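You operate a simulated robot arm through the tools that you are given. There is no shell and no other tool. Be economical: measure what you need, move in short steps, check, and stop when the job is done.

You run a simulated robot arm. Do the job below in one go: nothing can be reset, and whatever is moved stays where it is left.

JOB
Load the paper roll into the black printer and wind the paper on to the teal line.
Fine: lid shut before winding.

The check looks at the end state, three seconds after you hand in, the way a careful person would. Anything else that was tipped, shoved, dropped, spilled or broken makes it a failure. Lids that push on must go on centred and level and be pressed home; caps that screw on are set level and turned clockwise until they are tight.

ROBOT AND FRAMES
A 7-joint arm with a two-finger parallel gripper, fixed in place. Base frame: the origin is at the foot of the arm, x ahead of it, y to its left, z up; the work surface is at about z = 900. Lengths are in mm, angles in degrees, forces in N, time in s.
With the tool pointing down near the work surface it reaches from about 280 to 740 mm from the base axis. Its first joint turns from -115.0 to 115.0 degrees. Payload 3.91 kg.
Tool frame: the origin (TCP) lies between the finger pads and is the grasp point; the fingertips stand 30 mm ahead of it; z points along the fingers, y is the line along which they close. Largest opening 110 mm; finger width 20, thickness 10; the body of the gripper, 48 by 112 mm, starts 55 mm behind the TCP.
Orientation is that of the tool frame in the base frame, as [roll, pitch, yaw] about the fixed x, y, z axes, in that order (R = Rz(yaw) Ry(pitch) Rx(roll)). With the fingers straight down and closing along the base's y, the tool's x points along the base's -x, its y along +y and its z along -z.

CONTROLS
- The arm moves only by the tool drive_tool. Its argument "targets" is a list of rows, each an object (a shift or turn left out is 0, a gripper value left out holds the last) with "linear": the shift along the tool's x, y, z in mm, a list of three; "angular": the turn, a rotation vector about the tool's x, y, z in degrees, a list of three. In form: [{"linear": [dx, dy, dz], "angular": [wx, wy, wz]}, ...]. A call has 1 to 10 rows; each row is the pose to reach, as a shift and turn from the pose commanded when the call began, along the tool's axes at that moment. "jaw" is the closure, from 0 (fully open) to 1 (shut), set as the call begins (left out, the last holds). Rows are played at 5 a second. More than 50 mm and 8.6 degrees between two rows, or a gripper value outside its range, and nothing of the call is played. Where a pose cannot be reached the arm comes as near as it can. A force on the tool above 40 N (or 10 N above the force at the start of the call, whichever is more), or a blocked arm, ends the call early, and 0.2 s more pass. The fingers move at their own pace (about 108 mm/s each) and stop on an object; they squeeze with about 26 N. The grip force told is the motor's: it shows also when the fingers shut on nothing. Time passes only in rows, and 0.2 s behind the last, so rows that repeat a pose let the fingers close. It gives the time, the measured TCP pose, the force on the tool (base axes), the opening and the grip force at its end, in the units of the frame above (readings bear some noise), and new pictures: "pictures" is both (left out), scene, wrist or none.
- Cameras (640 x 400 px; columns grow to the right, rows downward): "scene" is fixed at [401.9, 649.3, 1535.3]; the picture's right is [-0.90, 0.44, 0.00], its down [0.38, 0.76, -0.52] and it looks along [-0.23, -0.47, -0.85] (base axes); focal length 233 px, centre (320, 200). "wrist" rides on the gripper at [-36, 0, -57] in the tool frame; the picture's right is [0.00, -1.00, 0.00], its down [0.97, 0.00, -0.24] and it looks along [0.24, 0.00, 0.97] (tool axes); focal length 218 px, centre (320, 200). There is no depth. A picture from a camera that has moved, and an enlarged one, comes with that camera's place and axes in the base frame and with its lens.
- slide_trunk(by): slides the trunk up (or, below 0, down) by that many mm; the arm rides with it, the base frame stays. It gives what a move gives, with no picture.
- close_up(camera, box): a new picture of the part [left, top, right, bottom] of that camera's present view, enlarged. The clock stands still meanwhile.
- close_job(): hands the job in; it is judged then, once.

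Go step by step. Nothing tells you positions but the pictures and the camera data: compare them with the known pose of the tool, close in by small moves and look again before you grip or let go. The budget is 120 turns and 170 pictures, counting those below and the enlarged ones. Unless the task says otherwise, let go and move clear before handing in, and close with one line.

The tools are called by a JSON object that holds its "name" and its "arguments". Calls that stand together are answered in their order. drive_tool: Moves the arm, as the interface text tells. Its arguments: {"type":"object","properties":{"targets":{"type":"array"},"jaw":{"type":"number"},"pictures":{"type":"string","enum":["both","scene","wrist","none"]}},"required":["targets"]} The other tools are called the same way: slide_trunk (by) slides the trunk up or down; close_up (camera, box) takes an enlarged picture of a part of a camera's view; close_job () hands the job in.

At the start:

```text
clock: 0.0
tcp_pos: [208.9, 422.1, 1277.0]
tcp_rot: [179.9, 0.0, -180.0]
contact_force: [-1.4, 0.6, -0.3]
width: 110.1
grasp_force: 0.0
trunk travel left (down, up): [-925.0, 65.0]
```

scene: 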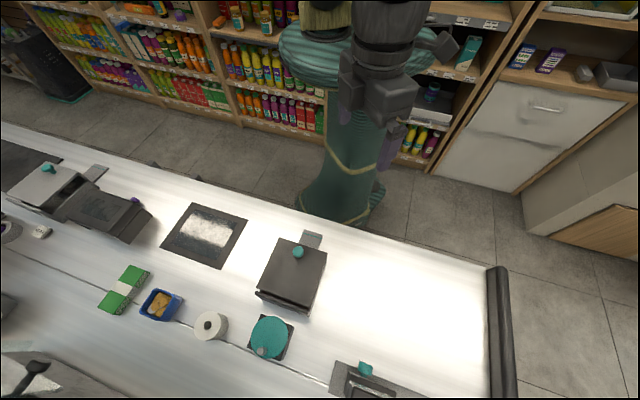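
wrist: 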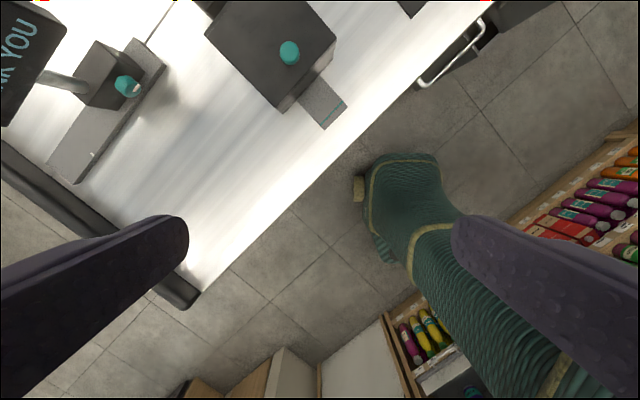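

I see a black-lidded unit near the picture's middle, a paper roll lying to its left and other devices around. I'll take enlarged views first to tell the printers, the line and the roll apart.

{"name": "close_up", "arguments": {"camera": "scene", "box": [180, 220, 340, 370]}}

{"name": "close_up", "arguments": {"camera": "scene", "box": [0, 140, 180, 260]}}

{"name": "close_up", "arguments": {"camera": "wrist", "box": [180, 0, 380, 140]}}

{"name": "close_up", "arguments": {"camera": "scene", "box": [300, 320, 440, 400]}}

```text
2.67 times, centred on (260, 295) of scene
camera zoom: at [401.9, 649.3, 1535.3], right [-0.9, 0.44, 0.0], down [0.38, 0.76, -0.52], along [-0.23, -0.47, -0.85], focal length 621 px, centre (480, -53)
```

zoom: 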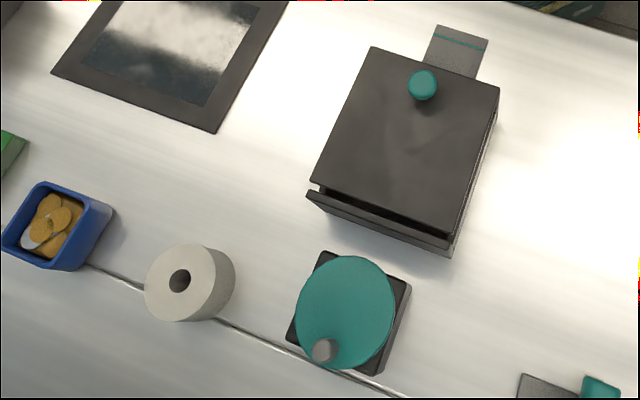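

```text
3.33 times, centred on (90, 200) of scene
camera zoom: at [401.9, 649.3, 1535.3], right [-0.9, 0.44, 0.0], down [0.38, 0.76, -0.52], along [-0.23, -0.47, -0.85], focal length 777 px, centre (1087, 200)
```

zoom: 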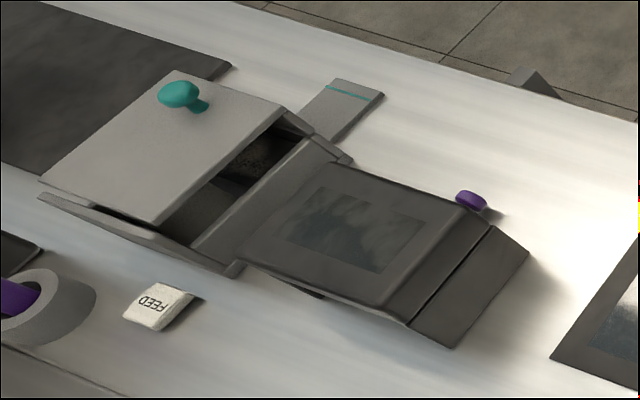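

```text
2.86 times, centred on (280, 70) of wrist
camera zoom: at [243.8, 423.2, 1334.3], right [0.0, -1.0, 0.0], down [-0.97, 0.0, 0.24], along [-0.24, 0.0, -0.97], focal length 624 px, centre (434, 571)
```

zoom: 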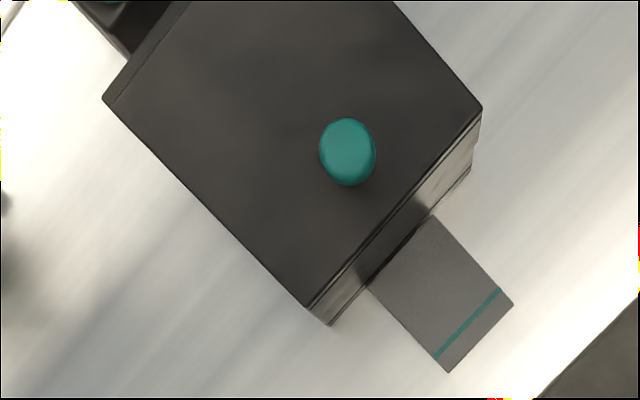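

```text
4.57 times, centred on (370, 360) of scene
camera zoom: at [401.9, 649.3, 1535.3], right [-0.9, 0.44, 0.0], down [0.38, 0.76, -0.52], along [-0.23, -0.47, -0.85], focal length 1065 px, centre (91, -531)
```

zoom: 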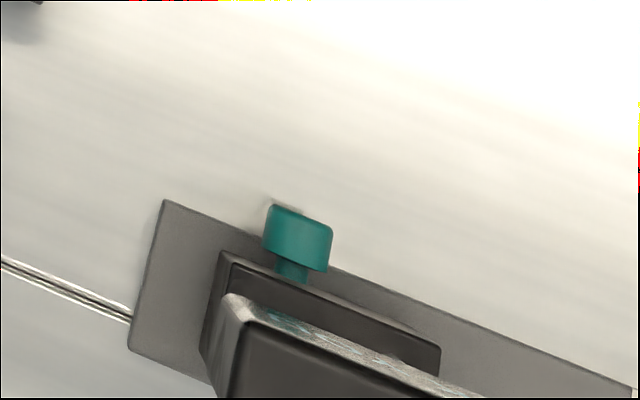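

The black printer (about 130 mm square, 45° to the axes, centre near (394, 487), lid top z≈974) has a teal lid knob near (366, 461). Its tongue with the teal line is on the side facing the base. The roll stands at about (615, 506) and a teal crank wheel is near (499, 590). I'll move over the printer to look closer.

{"name": "drive_tool", "arguments": {"targets": [{"linear": [-40, 13, 15]}, {"linear": [-80, 26, 30]}, {"linear": [-120, 39, 45]}, {"linear": [-160, 52, 60]}, {"linear": [-200, 60, 70]}, {"linear": [-219, 65, 80]}], "pictures": "wrist"}}

```text
clock: 1.4
tcp_pos: [429.0, 489.5, 1195.6]
tcp_rot: [-180.0, 0.0, -180.0]
contact_force: [-0.7, -0.1, 0.0]
width: 110.1
grasp_force: 0.0
trunk travel left (down, up): [-925.0, 65.0]
camera wrist: at [463.4, 489.2, 1254.9], right [0.0, -1.0, 0.0], down [-0.97, 0.0, 0.24], along [-0.24, 0.0, -0.97], focal length 218 px, centre (320, 200)
```

wrist: 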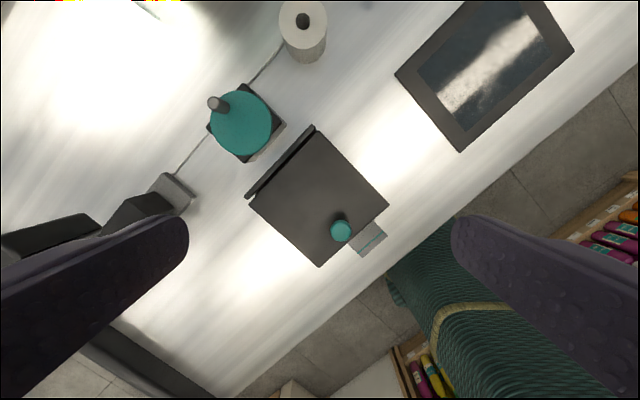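

{"name": "close_up", "arguments": {"camera": "wrist", "box": [180, 60, 400, 270]}}

{"name": "close_up", "arguments": {"camera": "wrist", "box": [190, 0, 350, 170]}}

```text
1.90 times, centred on (290, 165) of wrist
camera zoom: at [463.4, 489.2, 1254.9], right [0.0, -1.0, 0.0], down [-0.97, 0.0, 0.24], along [-0.24, 0.0, -0.97], focal length 416 px, centre (377, 267)
```

zoom: 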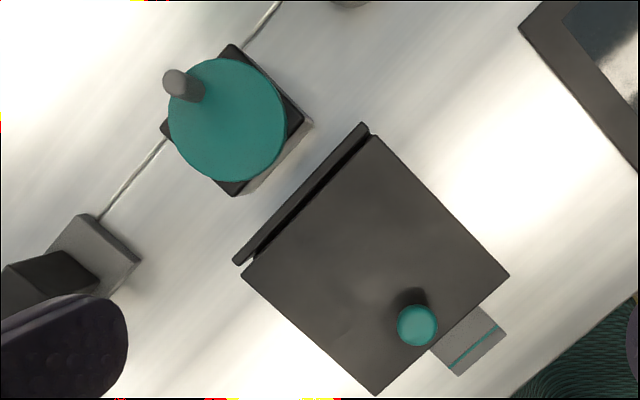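

```text
2.35 times, centred on (270, 85) of wrist
camera zoom: at [463.4, 489.2, 1254.9], right [0.0, -1.0, 0.0], down [-0.97, 0.0, 0.24], along [-0.24, 0.0, -0.97], focal length 514 px, centre (438, 471)
```

zoom: 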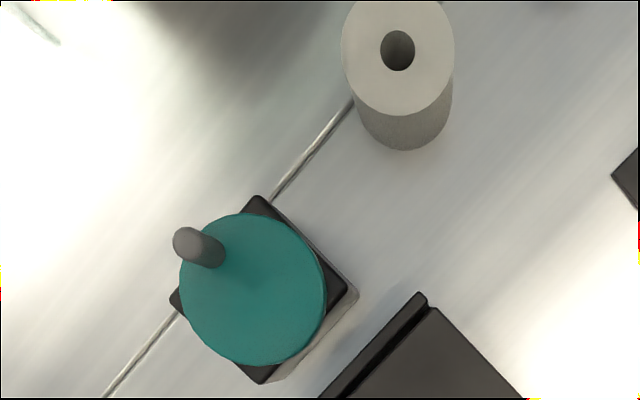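

The lid is probably hinged at the back, next to the bar, with the crank wheel at about (495, 591, 955) behind it; its handle is near (515, 612). The roll is about Ø57 × 56 tall at (608, 509). Next I'll turn 45° and come over the lid knob.

{"name": "drive_tool", "arguments": {"targets": [{"linear": [10.4, -4.7, 22.5], "angular": [0, 0, -7.5]}, {"linear": [20.8, -9.4, 45], "angular": [0, 0, -15]}, {"linear": [31.2, -14, 67.5], "angular": [0, 0, -22.5]}, {"linear": [41.6, -18.7, 90], "angular": [0, 0, -30]}, {"linear": [52, -23.4, 112.5], "angular": [0, 0, -37.5]}, {"linear": [62.4, -28, 135], "angular": [0, 0, -45]}], "pictures": "both"}}

```text
clock: 2.8
tcp_pos: [366.1, 460.5, 1060.8]
tcp_rot: [179.9, 0.1, -134.8]
contact_force: [-0.3, 0.3, 0.6]
width: 109.9
grasp_force: 0.1
trunk travel left (down, up): [-925.0, 65.0]
camera wrist: at [390.0, 486.1, 1119.0], right [0.71, -0.71, 0.0], down [-0.69, -0.69, 0.24], along [-0.17, -0.17, -0.97], focal length 218 px, centre (320, 200)
```

scene: 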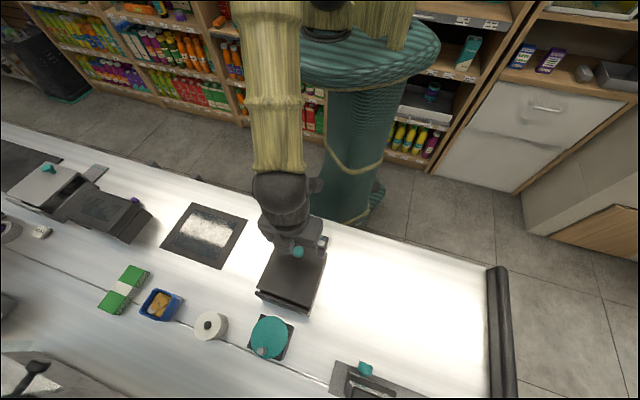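
wrist: 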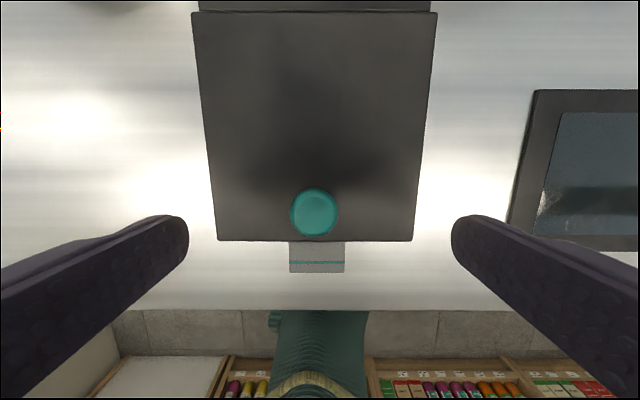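

The tool is well aligned; the knob is about 3 mm off along the tool's y. I'll go down, grip the knob and try a small lift to learn how the lid moves.

{"name": "drive_tool", "arguments": {"targets": [{"linear": [1, 3, 25]}, {"linear": [1, 3, 45]}, {"linear": [1, 3, 51]}], "pictures": "none", "jaw": 0.4}}

{"name": "drive_tool", "arguments": {"targets": [{}, {}, {}, {}], "jaw": 1.0, "pictures": "wrist"}}

```text
clock: 3.6
tcp_pos: [362.1, 460.6, 1013.8]
tcp_rot: [179.9, 0.4, -135.0]
contact_force: [-1.3, -2.8, 25.4]
width: 66.4
grasp_force: 0.1
trunk travel left (down, up): [-925.0, 65.0]
```

```text
clock: 4.6
tcp_pos: [361.2, 462.2, 1012.3]
tcp_rot: [179.8, 0.5, -135.0]
contact_force: [2.4, 3.1, 36.5]
width: 24.8
grasp_force: 45.2
trunk travel left (down, up): [-925.0, 65.0]
camera wrist: at [386.0, 486.5, 1072.0], right [0.71, -0.71, 0.0], down [-0.69, -0.69, 0.23], along [-0.17, -0.16, -0.97], focal length 218 px, centre (320, 200)
```

wrist: 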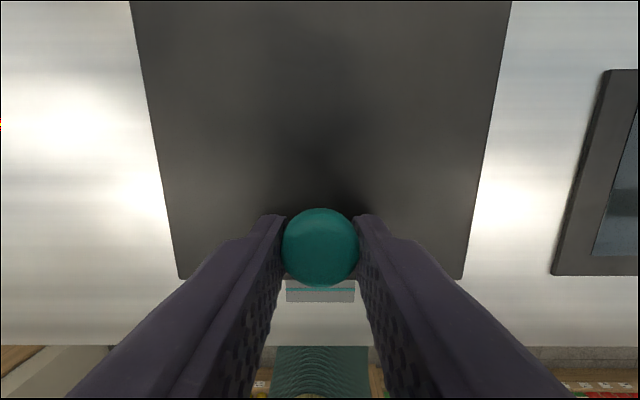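

The knob is held. I'll lift about 8° along an arc around a hinge at the back edge, to test it.

{"name": "drive_tool", "arguments": {"targets": [{"linear": [-3, 0, -9.5], "angular": [0, 4, 0]}, {"linear": [-6.3, 0, -16.5], "angular": [0, 8, 0]}], "pictures": "both"}}

```text
clock: 5.2
tcp_pos: [365.9, 464.8, 1025.6]
tcp_rot: [180.0, -8.5, -135.0]
contact_force: [-1.3, -0.3, 2.2]
width: 24.7
grasp_force: 45.0
trunk travel left (down, up): [-925.0, 65.0]
camera wrist: at [395.0, 495.8, 1076.9], right [0.71, -0.71, 0.0], down [-0.65, -0.66, 0.38], along [-0.27, -0.27, -0.93], focal length 218 px, centre (320, 200)
```

scene: 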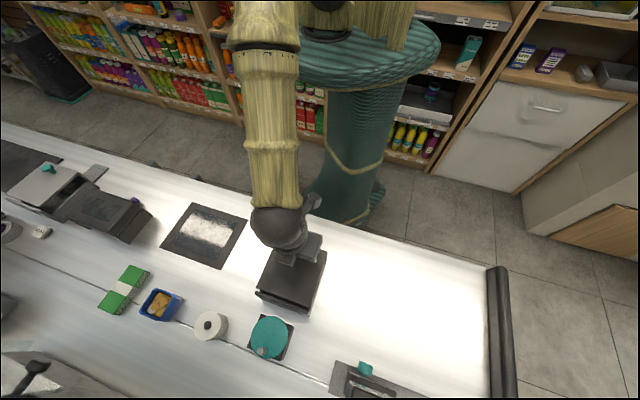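
wrist: 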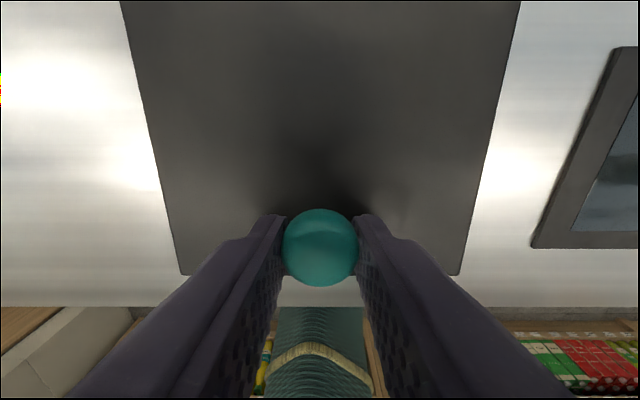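

The lid follows with low force, so I'll continue the arc.

{"name": "drive_tool", "arguments": {"targets": [{"linear": [-6.3, 0, -14], "angular": [0, 8, 0]}, {"linear": [-14.5, 0, -26.9], "angular": [0, 16, 0]}, {"linear": [-24.4, 0, -38.6], "angular": [0, 24, 0]}, {"linear": [-35.8, 0, -48.8], "angular": [0, 32, 0]}], "pictures": "both"}}

```text
clock: 6.2
tcp_pos: [382.6, 480.2, 1063.8]
tcp_rot: [179.8, -36.3, -134.9]
contact_force: [-4.0, 12.5, -14.8]
width: 24.8
grasp_force: 45.7
out of reach, approached as far as the arm can: row 4
trunk travel left (down, up): [-925.0, 65.0]
camera wrist: at [424.9, 525.6, 1090.8], right [0.71, -0.71, 0.0], down [-0.45, -0.45, 0.77], along [-0.54, -0.54, -0.64], focal length 218 px, centre (320, 200)
```

scene: 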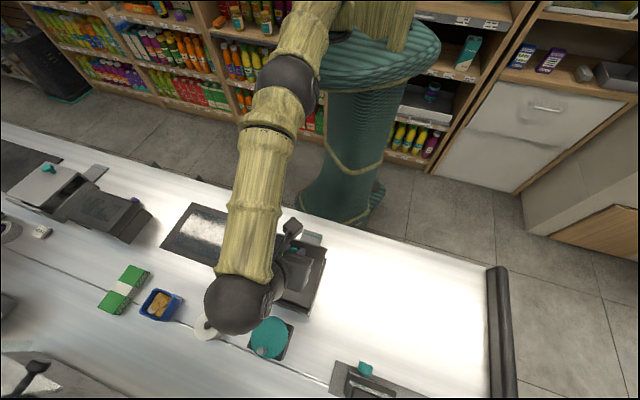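
wrist: 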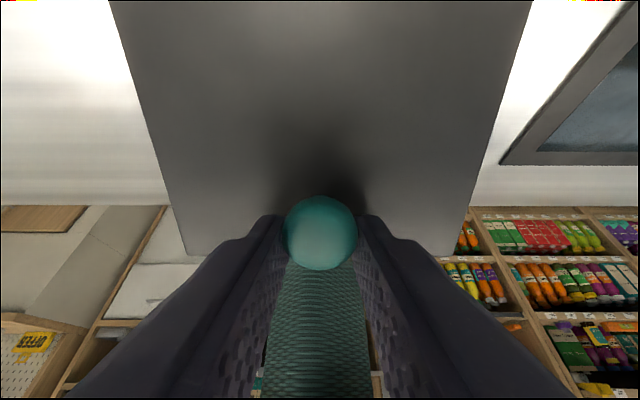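

{"name": "close_up", "arguments": {"camera": "scene", "box": [220, 210, 350, 320]}}

```text
3.64 times, centred on (285, 265) of scene
camera zoom: at [401.9, 649.3, 1535.3], right [-0.9, 0.44, 0.0], down [0.38, 0.76, -0.52], along [-0.23, -0.47, -0.85], focal length 847 px, centre (447, -36)
```

zoom: 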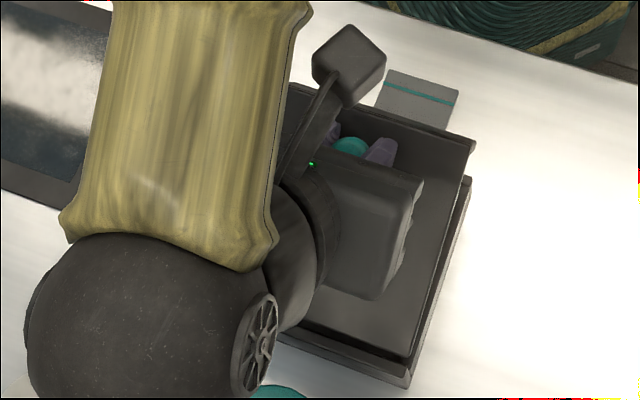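

The lid is hinged at the back, but the wrist runs out of tilt at about 36°. I'll lower the lid again and regrip with the tool pre-tilted from the base side, which gives more swing.

{"name": "drive_tool", "arguments": {"targets": [{"linear": [4.3, 0, 14.7], "angular": [0, -8, 0]}, {"linear": [6.5, 0, 29.9], "angular": [0, -16, 0]}, {"linear": [6.5, 0, 45.2], "angular": [0, -24, 0]}, {"linear": [4.4, 0, 60.4], "angular": [0, -32, 0]}], "pictures": "none"}}

```text
clock: 7.2
tcp_pos: [352.6, 450.2, 1022.1]
tcp_rot: [-179.9, -4.3, -134.9]
contact_force: [-7.2, 1.0, 0.7]
width: 20.0
grasp_force: 42.8
trunk travel left (down, up): [-925.0, 65.0]
```

{"name": "close_up", "arguments": {"camera": "wrist", "box": [80, 80, 560, 380]}}

{"name": "close_up", "arguments": {"camera": "scene", "box": [220, 210, 350, 320]}}

```text
1.33 times, centred on (320, 230) of wrist
camera zoom: at [379.7, 480.4, 1076.9], right [0.71, -0.71, 0.0], down [-0.67, -0.67, 0.31], along [-0.22, -0.22, -0.95], focal length 291 px, centre (320, 160)
```

zoom: 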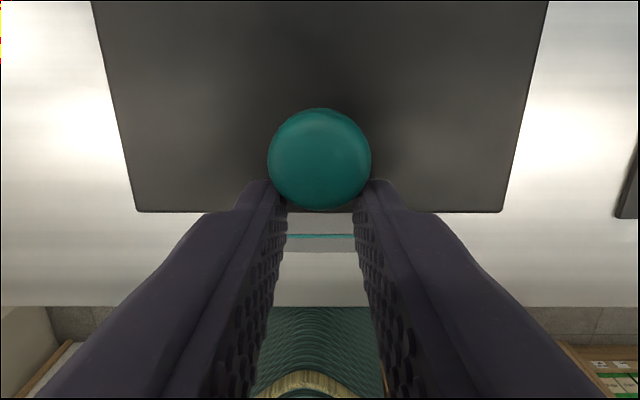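

```text
3.64 times, centred on (285, 265) of scene
camera zoom: at [401.9, 649.3, 1535.3], right [-0.9, 0.44, 0.0], down [0.38, 0.76, -0.52], along [-0.23, -0.47, -0.85], focal length 847 px, centre (447, -36)
```

zoom: 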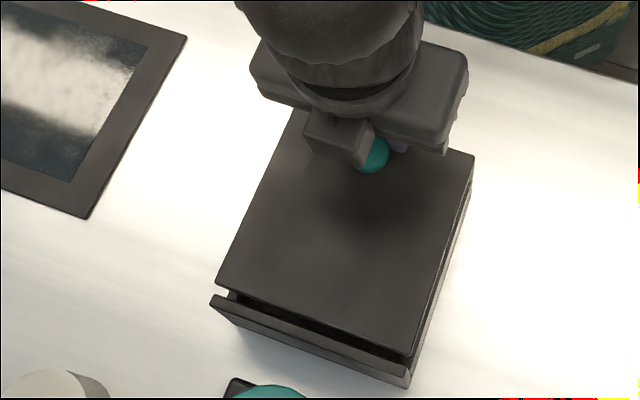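

The lid is nearly closed and the fingers have slid to the front of the knob. I'll open, lift clear and re-tilt the tool about 45° so it comes in from the base side.

{"name": "drive_tool", "arguments": {"targets": [{"linear": [0, 0, 0]}, {"linear": [0, 0, -25]}, {"linear": [5, 0, -45], "angular": [0, -8, 0]}, {"linear": [10, 0, -45], "angular": [0, -16, 0]}, {"linear": [15, 0, -45], "angular": [0, -24, 0]}, {"linear": [20, 0, -40], "angular": [0, -32, 0]}, {"linear": [25, 0, -30], "angular": [0, -40, 0]}, {"linear": [29.4, 0, -15.8], "angular": [0, -48.5, 0]}, {"linear": [29.4, 0, -15.8], "angular": [0, -49.3, 0]}], "jaw": 0.5, "pictures": "both"}}

```text
clock: 9.2
tcp_pos: [334.1, 428.5, 1039.8]
tcp_rot: [180.0, 45.4, -135.0]
contact_force: [0.1, -0.5, 0.7]
width: 54.9
grasp_force: 0.0
trunk travel left (down, up): [-925.0, 65.0]
camera wrist: at [322.8, 418.7, 1107.6], right [0.71, -0.71, 0.0], down [-0.6, -0.6, -0.52], along [0.37, 0.37, -0.85], focal length 218 px, centre (320, 200)
```

scene: 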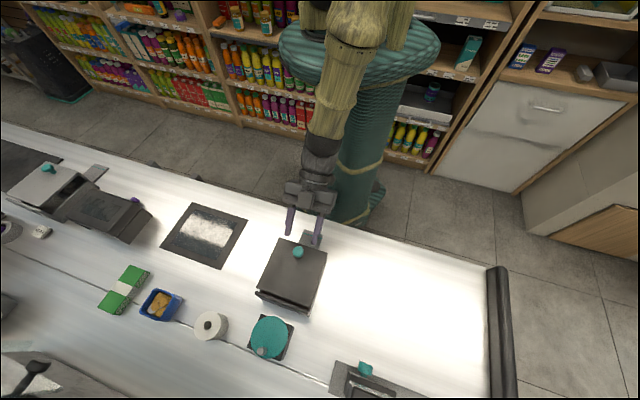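
wrist: 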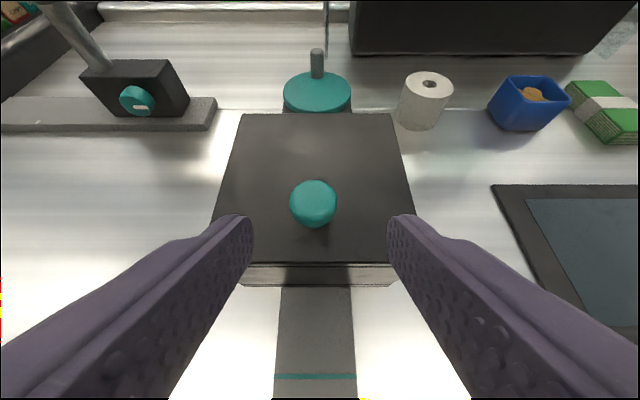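

This is a clear view; the knob is dead ahead and about 3.5 mm off along the tool's y. I'll go in and grip it near the fingertips.

{"name": "drive_tool", "arguments": {"targets": [{"linear": [-1.4, 3.6, 20]}, {"linear": [-1.4, 3.6, 41.5]}], "pictures": "none"}}

{"name": "drive_tool", "arguments": {"targets": [{}, {}, {}], "jaw": 1.0, "pictures": "wrist"}}

```text
clock: 9.8
tcp_pos: [354.7, 452.7, 1014.1]
tcp_rot: [179.9, 45.4, -135.1]
contact_force: [-0.1, 0.1, 1.1]
width: 55.1
grasp_force: 0.4
trunk travel left (down, up): [-925.0, 65.0]
```

```text
clock: 10.6
tcp_pos: [353.4, 451.5, 1013.6]
tcp_rot: [179.8, 45.3, -135.1]
contact_force: [2.0, 0.6, 4.5]
width: 24.6
grasp_force: 45.1
trunk travel left (down, up): [-925.0, 65.0]
camera wrist: at [342.1, 442.7, 1079.8], right [0.71, -0.71, 0.0], down [-0.6, -0.6, -0.52], along [0.37, 0.37, -0.85], focal length 218 px, centre (320, 200)
```

wrist: 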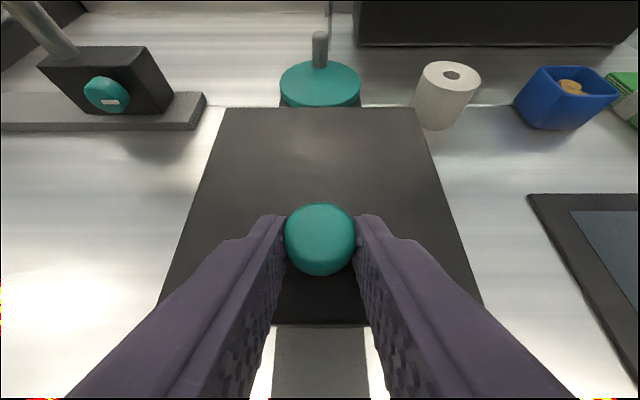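

It is held at the knob's full width. I'll swing the lid along the hinge arc now.

{"name": "drive_tool", "arguments": {"targets": [{"linear": [-16.3, 0, -7.2], "angular": [0, 8, 0]}, {"linear": [-33.4, 0, -12], "angular": [0, 16, 0]}, {"linear": [-51.1, 0, -14.4], "angular": [0, 24, 0]}, {"linear": [-68.9, 0, -14.3], "angular": [0, 32, 0]}, {"linear": [-86.5, 0, -11.8], "angular": [0, 40, 0]}, {"linear": [-103.7, 0, -6.7], "angular": [0, 48, 0]}], "pictures": "both"}}

```text
clock: 12.0
tcp_pos: [399.6, 499.1, 1094.1]
tcp_rot: [179.9, -2.6, -135.1]
contact_force: [-10.0, -11.0, 17.9]
width: 24.7
grasp_force: 44.6
trunk travel left (down, up): [-925.0, 65.0]
camera wrist: at [425.9, 526.6, 1149.7], right [0.71, -0.71, 0.0], down [-0.68, -0.68, 0.29], along [-0.2, -0.2, -0.96], focal length 218 px, centre (320, 200)
```

scene: 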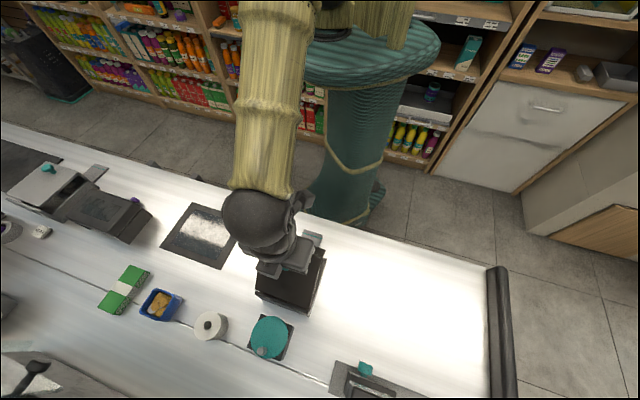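
wrist: 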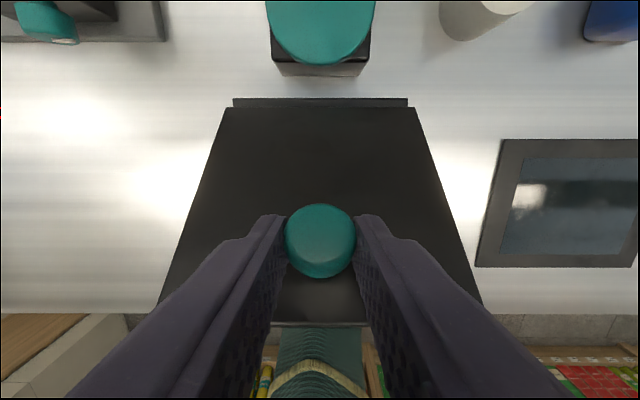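

The lid is about 48° open and tracks well. I'll continue.

{"name": "drive_tool", "arguments": {"targets": [{"linear": [-16.6, 0, -7.4], "angular": [0, 8, 0]}, {"linear": [-34.1, 0, -12.4], "angular": [0, 16, 0]}, {"linear": [-52.1, 0, -14.9], "angular": [0, 24, 0]}, {"linear": [-70.2, 0, -14.8], "angular": [0, 32, 0]}], "pictures": "both"}}

```text
clock: 13.0
tcp_pos: [391.9, 480.3, 1132.0]
tcp_rot: [179.9, -32.5, -135.1]
contact_force: [-0.3, -0.6, -0.7]
width: 0.1
grasp_force: 37.9
out of reach, approached as far as the arm can: row 3, 4
trunk travel left (down, up): [-925.0, 65.0]
camera wrist: at [433.9, 523.9, 1162.3], right [0.71, -0.71, 0.0], down [-0.49, -0.49, 0.72], along [-0.51, -0.51, -0.69], focal length 218 px, centre (320, 200)
```

scene: 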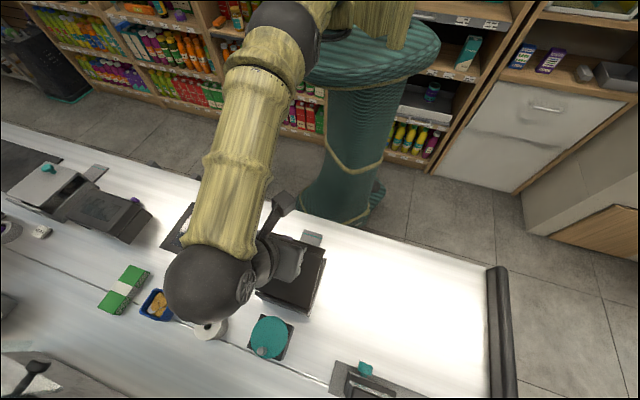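
wrist: 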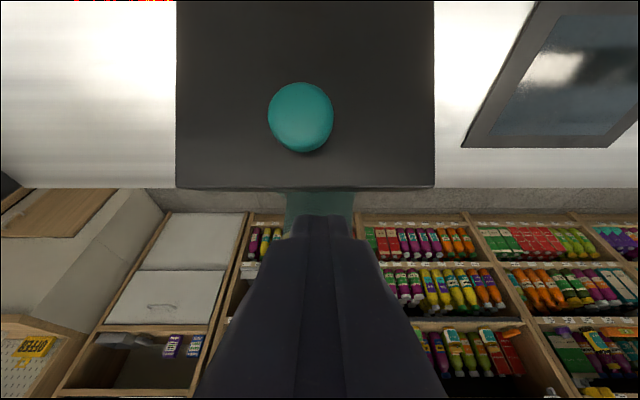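

The knob slipped out at the reach limit, but the lid seems to hold itself at about 45–50°. I'll let a moment pass and check that it stays.

{"name": "drive_tool", "arguments": {"targets": [{}, {}, {}], "pictures": "wrist"}}

{"name": "close_up", "arguments": {"camera": "scene", "box": [220, 210, 350, 320]}}

```text
clock: 13.8
tcp_pos: [390.3, 485.6, 1129.7]
tcp_rot: [179.8, -32.4, -134.6]
contact_force: [-0.6, 0.2, -0.3]
width: 0.1
grasp_force: 37.3
trunk travel left (down, up): [-925.0, 65.0]
camera wrist: at [432.1, 529.7, 1159.6], right [0.71, -0.7, 0.0], down [-0.49, -0.49, 0.72], along [-0.51, -0.51, -0.69], focal length 218 px, centre (320, 200)
```

wrist: 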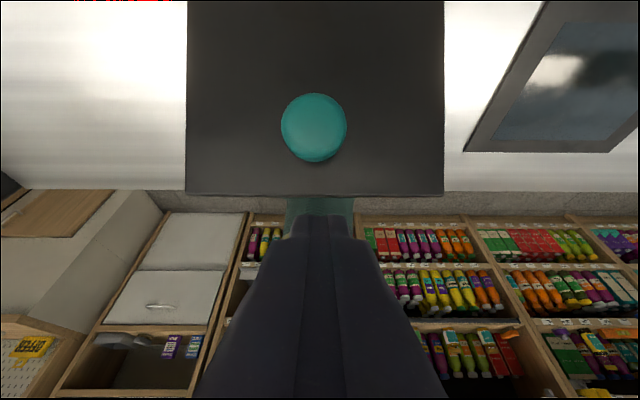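

```text
3.64 times, centred on (285, 265) of scene
camera zoom: at [401.9, 649.3, 1535.3], right [-0.9, 0.44, 0.0], down [0.38, 0.76, -0.52], along [-0.23, -0.47, -0.85], focal length 847 px, centre (447, -36)
```

zoom: 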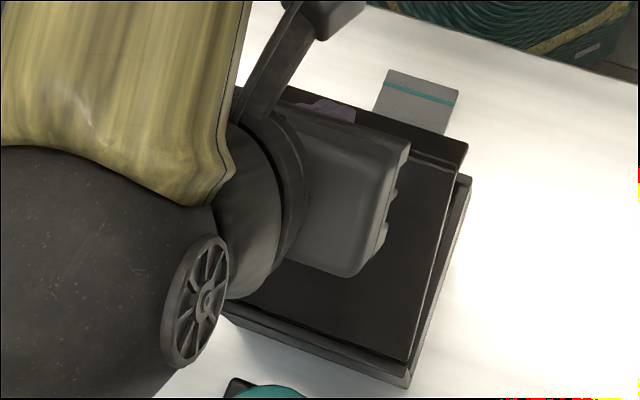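

The lid holds by friction. I'll swing the closed fingers up, over and around to the base side, to push the lid further from underneath.

{"name": "drive_tool", "arguments": {"targets": [{"linear": [13.4, 0, -21.1]}, {"linear": [38.3, 0, -23], "angular": [0, -8, 0]}, {"linear": [66.3, 0, -11.2], "angular": [0, -16, 0]}, {"linear": [91.6, 0, 4.9], "angular": [0, -24, 0]}, {"linear": [105.8, 0, 19.8], "angular": [0, -32, 0]}, {"linear": [115.8, 0, 32.1], "angular": [0, -40, 0]}, {"linear": [117.2, 0, 44.8], "angular": [0, -48, 0]}, {"linear": [109.2, 0, 57.5], "angular": [0, -56, 0]}, {"linear": [101.1, 0, 70.1], "angular": [0, -64, 0]}, {"linear": [93.1, 0, 82.8], "angular": [0, -72, 0]}], "pictures": "both"}}

```text
clock: 16.0
tcp_pos: [305.9, 398.4, 1115.2]
tcp_rot: [-179.9, 37.4, -135.0]
contact_force: [-0.1, -0.5, 0.1]
width: 0.1
grasp_force: 37.5
trunk travel left (down, up): [-925.0, 65.0]
camera wrist: at [301.3, 393.9, 1182.9], right [0.71, -0.71, 0.0], down [-0.65, -0.65, -0.4], along [0.28, 0.28, -0.92], focal length 218 px, centre (320, 200)
```

scene: 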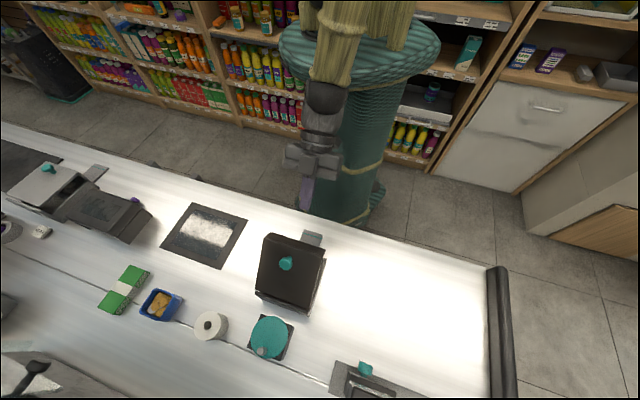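
wrist: 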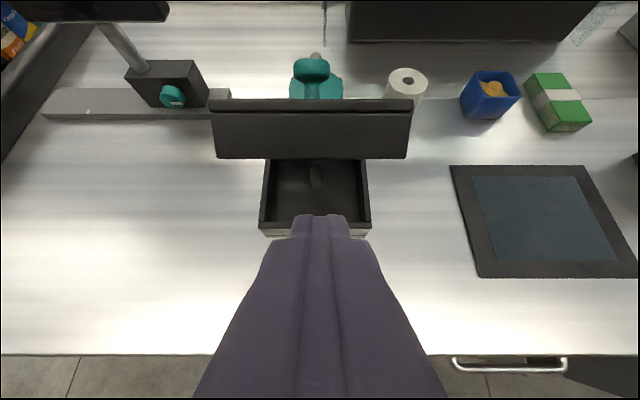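

The lid stands open at about 50° and the well is visible below. I'll go under the lid edge with the tool nearly horizontal and push outward.

{"name": "drive_tool", "arguments": {"targets": [{"linear": [8.2, 0, 18.9], "angular": [0, -8, 0]}, {"linear": [16.3, 0, 37.8], "angular": [0, -16, 0]}, {"linear": [21.5, 0, 52.8], "angular": [0, -24, 0]}, {"linear": [18.8, 0, 67.4], "angular": [0, -32, 0]}, {"linear": [-8.2, 0, 88], "angular": [0, -32, 0]}, {"linear": [-36, 0, 109.3], "angular": [0, -32, 0]}, {"linear": [-55.8, 0, 124.5], "angular": [0, -32, 0]}, {"linear": [-75.7, 0, 139.6], "angular": [0, -32, 0]}, {"linear": [-91.6, 0, 151.8], "angular": [0, -32, 0]}], "pictures": "both"}}

```text
clock: 18.0
tcp_pos: [424.6, 515.9, 1049.4]
tcp_rot: [179.9, 69.3, -135.0]
contact_force: [0.6, 0.4, 0.1]
width: 0.0
grasp_force: 37.5
trunk travel left (down, up): [-925.0, 65.0]
camera wrist: at [394.0, 486.9, 1103.7], right [0.71, -0.71, 0.0], down [-0.4, -0.4, -0.82], along [0.58, 0.58, -0.57], focal length 218 px, centre (320, 200)
```

scene: 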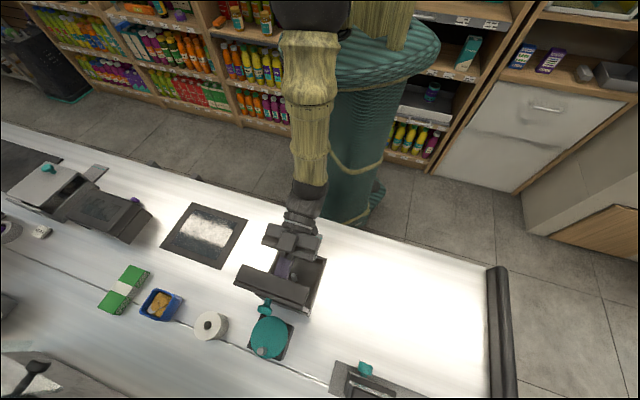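
wrist: 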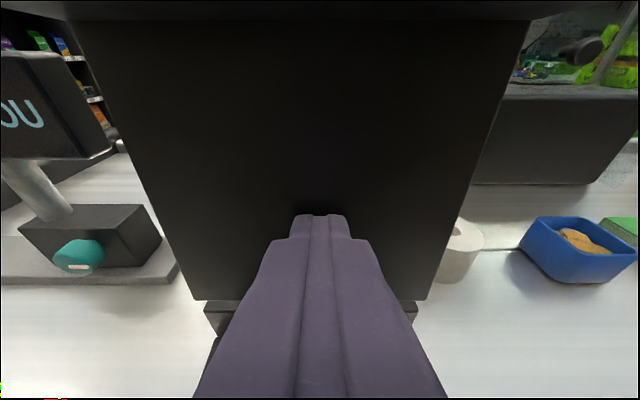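

The lid is near vertical. I'll push a little further for clearance, then back out.

{"name": "drive_tool", "arguments": {"targets": [{"linear": [-3.5, 0, 9.4]}, {"linear": [-7.1, 0, 18.7]}], "pictures": "none"}}

{"name": "drive_tool", "arguments": {"targets": [{"linear": [10, 0, -30]}, {"linear": [10, 0, -75]}, {"linear": [5, 0, -120], "angular": [0, 4, 0]}, {"linear": [-20, 0, -150], "angular": [0, 10, 0]}, {"linear": [-60, 0, -170], "angular": [0, 18, 0]}], "pictures": "both"}}

```text
clock: 18.6
tcp_pos: [433.6, 525.1, 1049.8]
tcp_rot: [179.8, 69.1, -135.2]
contact_force: [-20.7, -24.1, 1.6]
width: 0.0
grasp_force: 37.7
trunk travel left (down, up): [-925.0, 65.0]
```

```text
clock: 19.8
tcp_pos: [337.3, 429.2, 1167.9]
tcp_rot: [179.9, 51.3, -135.1]
contact_force: [-0.4, 0.1, -0.7]
width: 0.2
grasp_force: 37.2
trunk travel left (down, up): [-925.0, 65.0]
camera wrist: at [321.0, 414.1, 1232.2], right [0.71, -0.71, 0.0], down [-0.56, -0.56, -0.61], along [0.43, 0.43, -0.79], focal length 218 px, centre (320, 200)
```

scene: 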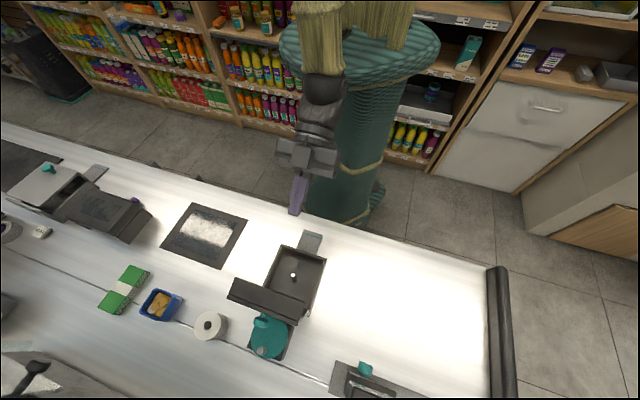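
wrist: 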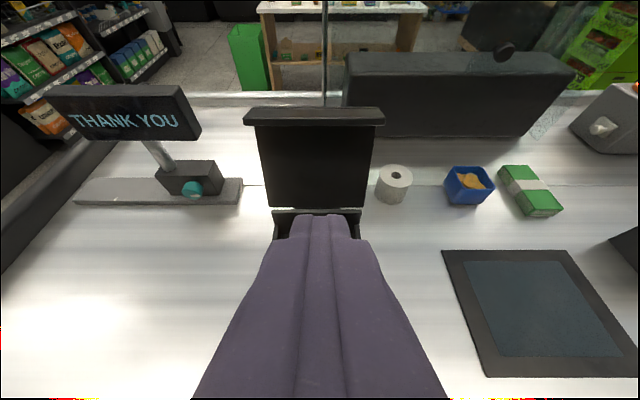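

{"name": "close_up", "arguments": {"camera": "scene", "box": [220, 225, 340, 325]}}

```text
4.00 times, centred on (280, 275) of scene
camera zoom: at [401.9, 649.3, 1535.3], right [-0.9, 0.44, 0.0], down [0.38, 0.76, -0.52], along [-0.23, -0.47, -0.85], focal length 932 px, centre (480, -100)
```

zoom: 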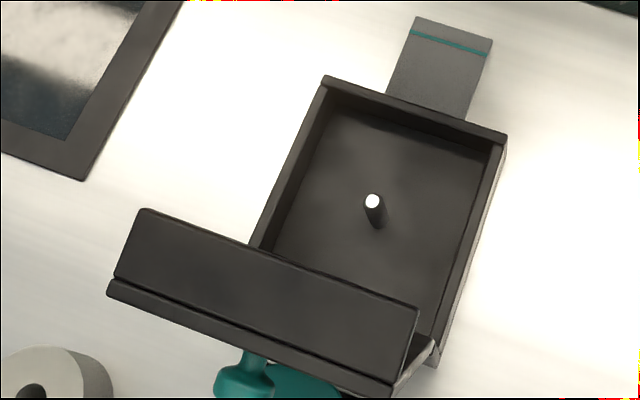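

A surprise: the well has an upright spindle, so the roll stands upright on it and needs no turning. I'll go to the roll with the tool tilted about 30° outward for reach.

{"name": "drive_tool", "arguments": {"targets": [{"linear": [0, -45, 0], "angular": [0, 7, 0]}, {"linear": [0, -90, 0], "angular": [0, 14, 0]}, {"linear": [0, -135, 0], "angular": [0, 21, 0]}, {"linear": [-0.7, -135, 44.9], "angular": [0, 21, 0]}, {"linear": [-1.5, -135, 89.8], "angular": [0, 21, 0]}, {"linear": [-2.2, -135, 134.7], "angular": [0, 21, 0]}, {"linear": [-3, -135, 179.6], "angular": [0, 21, 0]}, {"linear": [-3.7, -135, 224.5], "angular": [0, 21, 0]}, {"linear": [-4.4, -135, 269], "angular": [0, 21, 0]}], "jaw": 0.2, "pictures": "both"}}

```text
clock: 21.8
tcp_pos: [585.6, 485.5, 998.6]
tcp_rot: [179.9, 30.3, -134.8]
contact_force: [0.0, 0.2, 0.8]
width: 88.1
grasp_force: 0.0
trunk travel left (down, up): [-925.0, 65.0]
camera wrist: at [586.7, 488.6, 1067.0], right [0.71, -0.71, 0.0], down [-0.68, -0.68, -0.28], along [0.2, 0.2, -0.96], focal length 218 px, centre (320, 200)
```

scene: 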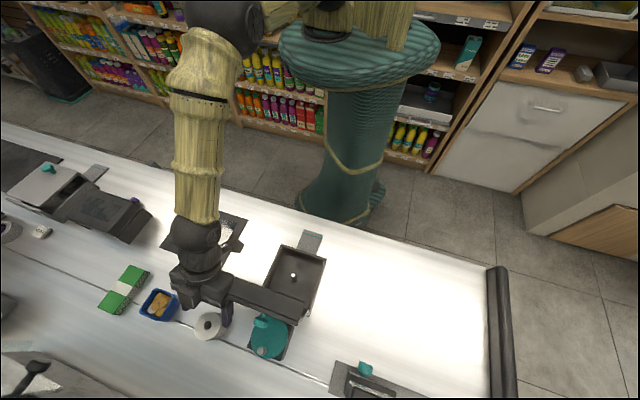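
wrist: 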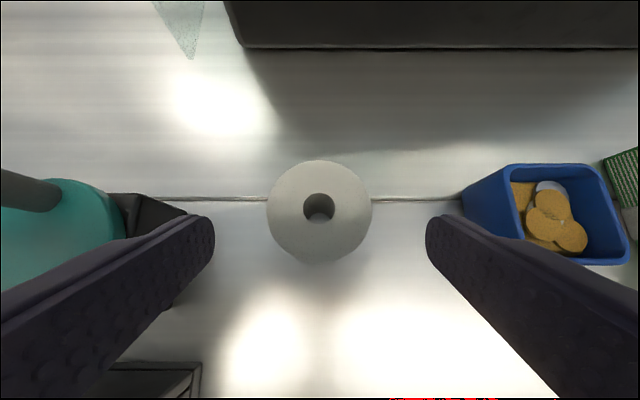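

The roll is centred between the fingers. I'll descend and grip.

{"name": "drive_tool", "arguments": {"targets": [{"linear": [1, 1, 25]}, {"linear": [1.6, 1, 45]}, {"linear": [1.6, 1, 64]}], "pictures": "none"}}

{"name": "drive_tool", "arguments": {"targets": [{}, {}, {}], "jaw": 1.0, "pictures": "wrist"}}

```text
clock: 22.6
tcp_pos: [607.8, 508.5, 943.9]
tcp_rot: [180.0, 30.4, -135.1]
contact_force: [0.2, 0.0, -0.8]
width: 88.1
grasp_force: 0.1
trunk travel left (down, up): [-925.0, 65.0]
```

```text
clock: 23.4
tcp_pos: [606.7, 507.4, 944.5]
tcp_rot: [180.0, 30.4, -135.0]
contact_force: [0.5, -0.2, 0.1]
width: 57.1
grasp_force: 26.1
trunk travel left (down, up): [-925.0, 65.0]
camera wrist: at [607.7, 510.2, 1013.1], right [0.71, -0.71, 0.0], down [-0.68, -0.68, -0.28], along [0.2, 0.2, -0.96], focal length 218 px, centre (320, 200)
```

wrist: 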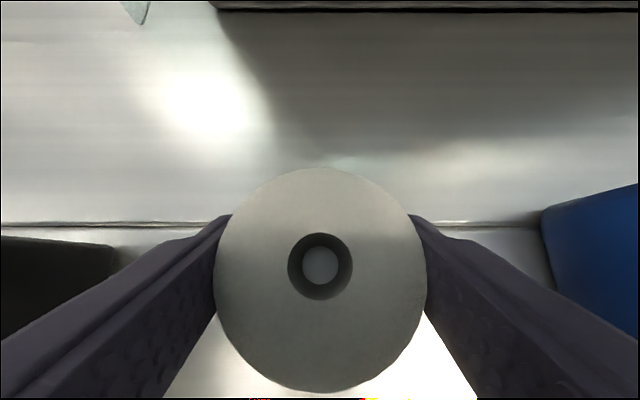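

The roll is gripped with its axis at the TCP. I'll lift it and bring it back to the printer's row, still to the side of the printer, then locate the spindle.

{"name": "drive_tool", "arguments": {"targets": [{"linear": [-18.6, 0, -31.7]}, {"linear": [-37.1, 0, -63.3]}, {"linear": [-55.7, 0, -95]}, {"linear": [-21.6, 0, -115]}, {"linear": [12.5, 0, -135]}, {"linear": [46.6, 0, -155]}, {"linear": [80.7, 0, -175]}], "pictures": "both"}}

```text
clock: 25.0
tcp_pos: [494.0, 396.4, 1056.5]
tcp_rot: [179.8, 30.3, -135.1]
contact_force: [-0.1, -0.5, 0.0]
width: 0.0
grasp_force: 26.1
trunk travel left (down, up): [-925.0, 65.0]
camera wrist: at [494.3, 397.7, 1123.6], right [0.71, -0.71, 0.0], down [-0.68, -0.68, -0.28], along [0.2, 0.2, -0.96], focal length 218 px, centre (320, 200)
```

scene: 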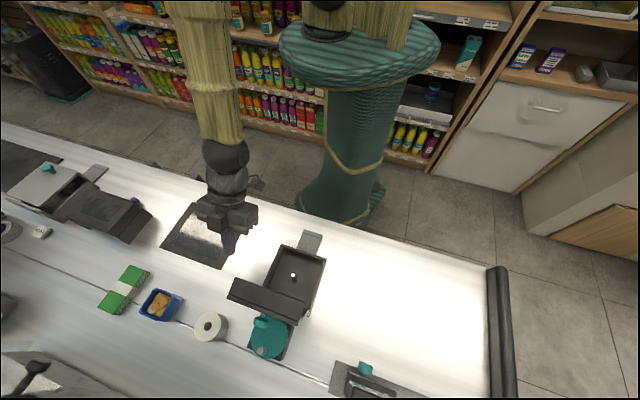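
wrist: 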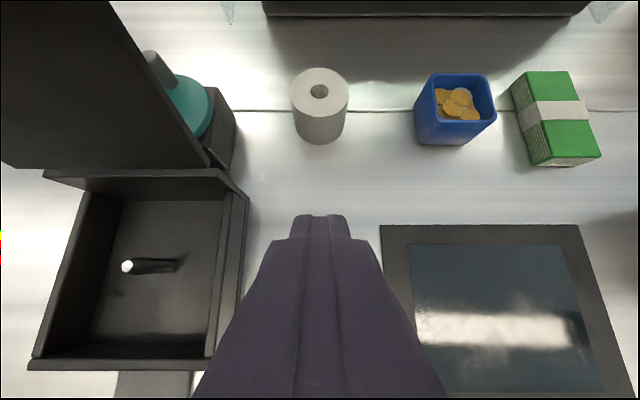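

The roll slipped out right at the start of the lift and still stands where it was. The spindle is near (400, 492). I'll go back for it with less tilt (20°) and lift more slowly.

{"name": "drive_tool", "arguments": {"targets": [{"linear": [-36.8, 0, 21.5]}, {"linear": [-73.6, 0, 43]}, {"linear": [-100, 0, 70], "angular": [0, 5, 0]}, {"linear": [-91, 0, 114], "angular": [0, 10, 0]}], "jaw": 0.2, "pictures": "wrist"}}

```text
clock: 26.0
tcp_pos: [591.6, 493.2, 1000.4]
tcp_rot: [179.9, 20.2, -135.0]
contact_force: [0.1, -0.1, -0.2]
width: 88.3
grasp_force: 0.0
trunk travel left (down, up): [-925.0, 65.0]
camera wrist: at [600.6, 503.9, 1067.3], right [0.71, -0.71, 0.0], down [-0.7, -0.7, -0.11], along [0.08, 0.08, -0.99], focal length 218 px, centre (320, 200)
```

wrist: 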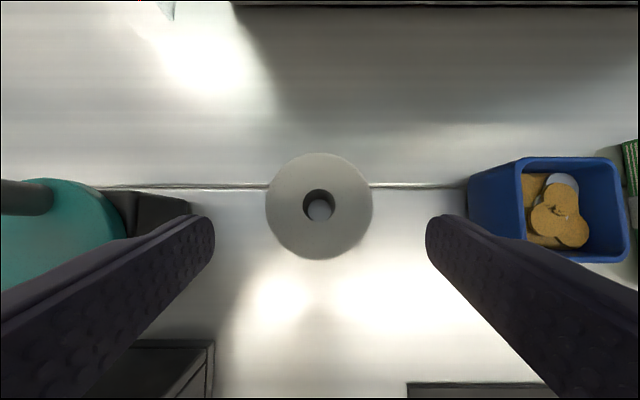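

{"name": "drive_tool", "arguments": {"targets": [{"linear": [0, 0.5, 25]}, {"linear": [0, 0.8, 50]}, {"linear": [0, 0.8, 67]}], "pictures": "none"}}

{"name": "drive_tool", "arguments": {"targets": [{}, {}, {}, {}], "jaw": 1.0, "pictures": "none"}}

{"name": "drive_tool", "arguments": {"targets": [{"linear": [-1, 0, -2.8]}, {"linear": [-2, 0, -5.6]}, {"linear": [-3.1, 0, -8.5]}], "pictures": "wrist"}}

```text
clock: 26.8
tcp_pos: [603.2, 506.4, 940.2]
tcp_rot: [179.9, 20.3, -135.0]
contact_force: [0.8, -0.3, -0.2]
width: 88.0
grasp_force: 0.0
out of reach, approached as far as the arm can: row 3
trunk travel left (down, up): [-925.0, 65.0]
```

```text
clock: 27.8
tcp_pos: [604.0, 506.3, 941.1]
tcp_rot: [179.9, 20.3, -135.0]
contact_force: [0.2, 0.5, 0.6]
width: 57.5
grasp_force: 26.4
trunk travel left (down, up): [-925.0, 65.0]
```

```text
clock: 28.6
tcp_pos: [603.5, 507.2, 950.2]
tcp_rot: [179.8, 20.3, -135.0]
contact_force: [-0.3, -0.4, -0.6]
width: 57.4
grasp_force: 26.1
trunk travel left (down, up): [-925.0, 65.0]
camera wrist: at [612.0, 516.9, 1017.6], right [0.71, -0.71, 0.0], down [-0.7, -0.7, -0.11], along [0.08, 0.08, -0.99], focal length 218 px, centre (320, 200)
```

wrist: 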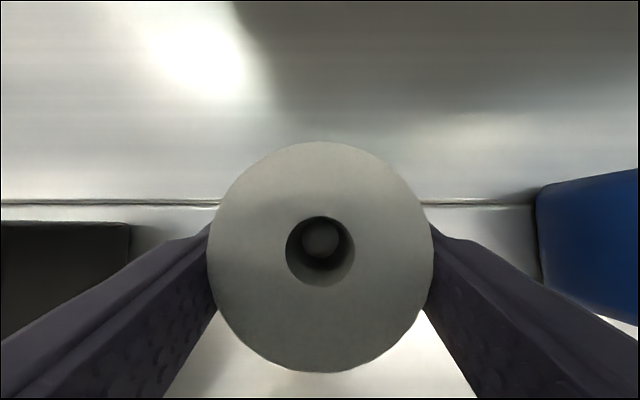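

It lifts this time; the roll top rose with the tool. I'll continue slowly.

{"name": "drive_tool", "arguments": {"targets": [{"linear": [-3.5, 0, -9.4]}, {"linear": [-6.9, 0, -18.8]}, {"linear": [-10.4, 0, -28.1]}, {"linear": [-13.9, 0, -37.5]}, {"linear": [-17.4, 0, -46.9]}, {"linear": [-20.8, 0, -56.3]}, {"linear": [-24.3, 0, -65.7]}, {"linear": [-27.8, 0, -75]}, {"linear": [-31.2, 0, -84.4]}, {"linear": [-34.7, 0, -93.8]}], "pictures": "wrist"}}

```text
clock: 30.8
tcp_pos: [603.7, 506.0, 1050.3]
tcp_rot: [179.9, 20.3, -135.0]
contact_force: [0.1, -0.2, 0.0]
width: 57.1
grasp_force: 25.9
trunk travel left (down, up): [-925.0, 65.0]
camera wrist: at [612.3, 516.6, 1117.6], right [0.71, -0.71, 0.0], down [-0.7, -0.7, -0.11], along [0.08, 0.08, -0.99], focal length 218 px, centre (320, 200)
```

wrist: 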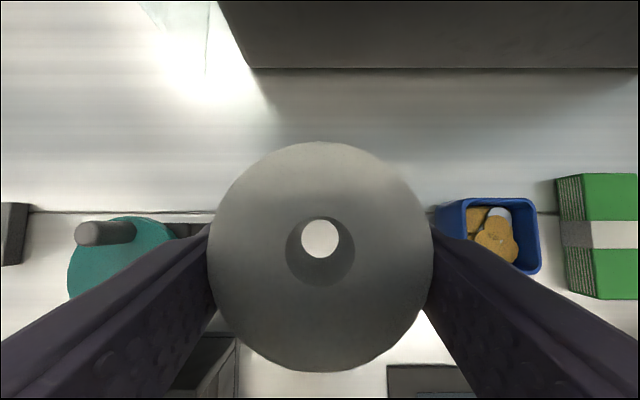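

It is held securely. I'll move toward the base alongside the open lid.

{"name": "drive_tool", "arguments": {"targets": [{"linear": [18.8, 0, -6.9]}, {"linear": [37.6, 0, -13.9]}, {"linear": [56.3, 0, -20.8]}, {"linear": [75, 0, -27.8]}, {"linear": [93.8, 0, -34.7]}, {"linear": [112.6, 0, -41.6]}, {"linear": [131.3, 0, -48.6]}, {"linear": [150.9, 0, -55.8]}], "pictures": "both"}}

```text
clock: 32.6
tcp_pos: [490.6, 391.6, 1049.7]
tcp_rot: [179.9, 20.5, -135.0]
contact_force: [-0.2, -0.6, -0.4]
width: 57.4
grasp_force: 26.3
trunk travel left (down, up): [-925.0, 65.0]
camera wrist: at [498.4, 402.1, 1117.9], right [0.71, -0.71, 0.0], down [-0.7, -0.7, -0.11], along [0.08, 0.08, -0.99], focal length 218 px, centre (320, 200)
```

scene: 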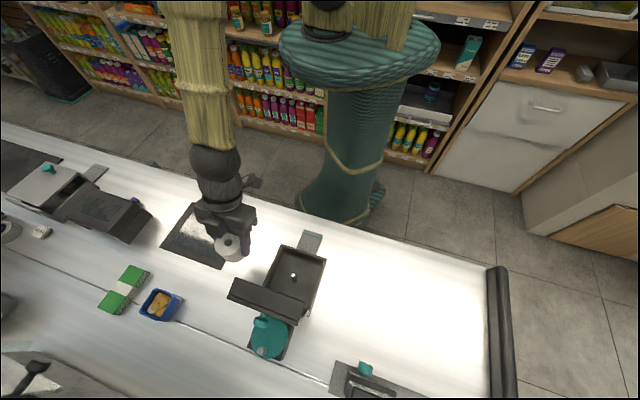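
wrist: 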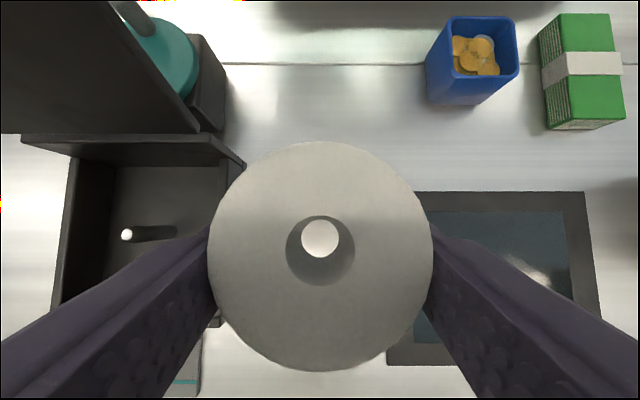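

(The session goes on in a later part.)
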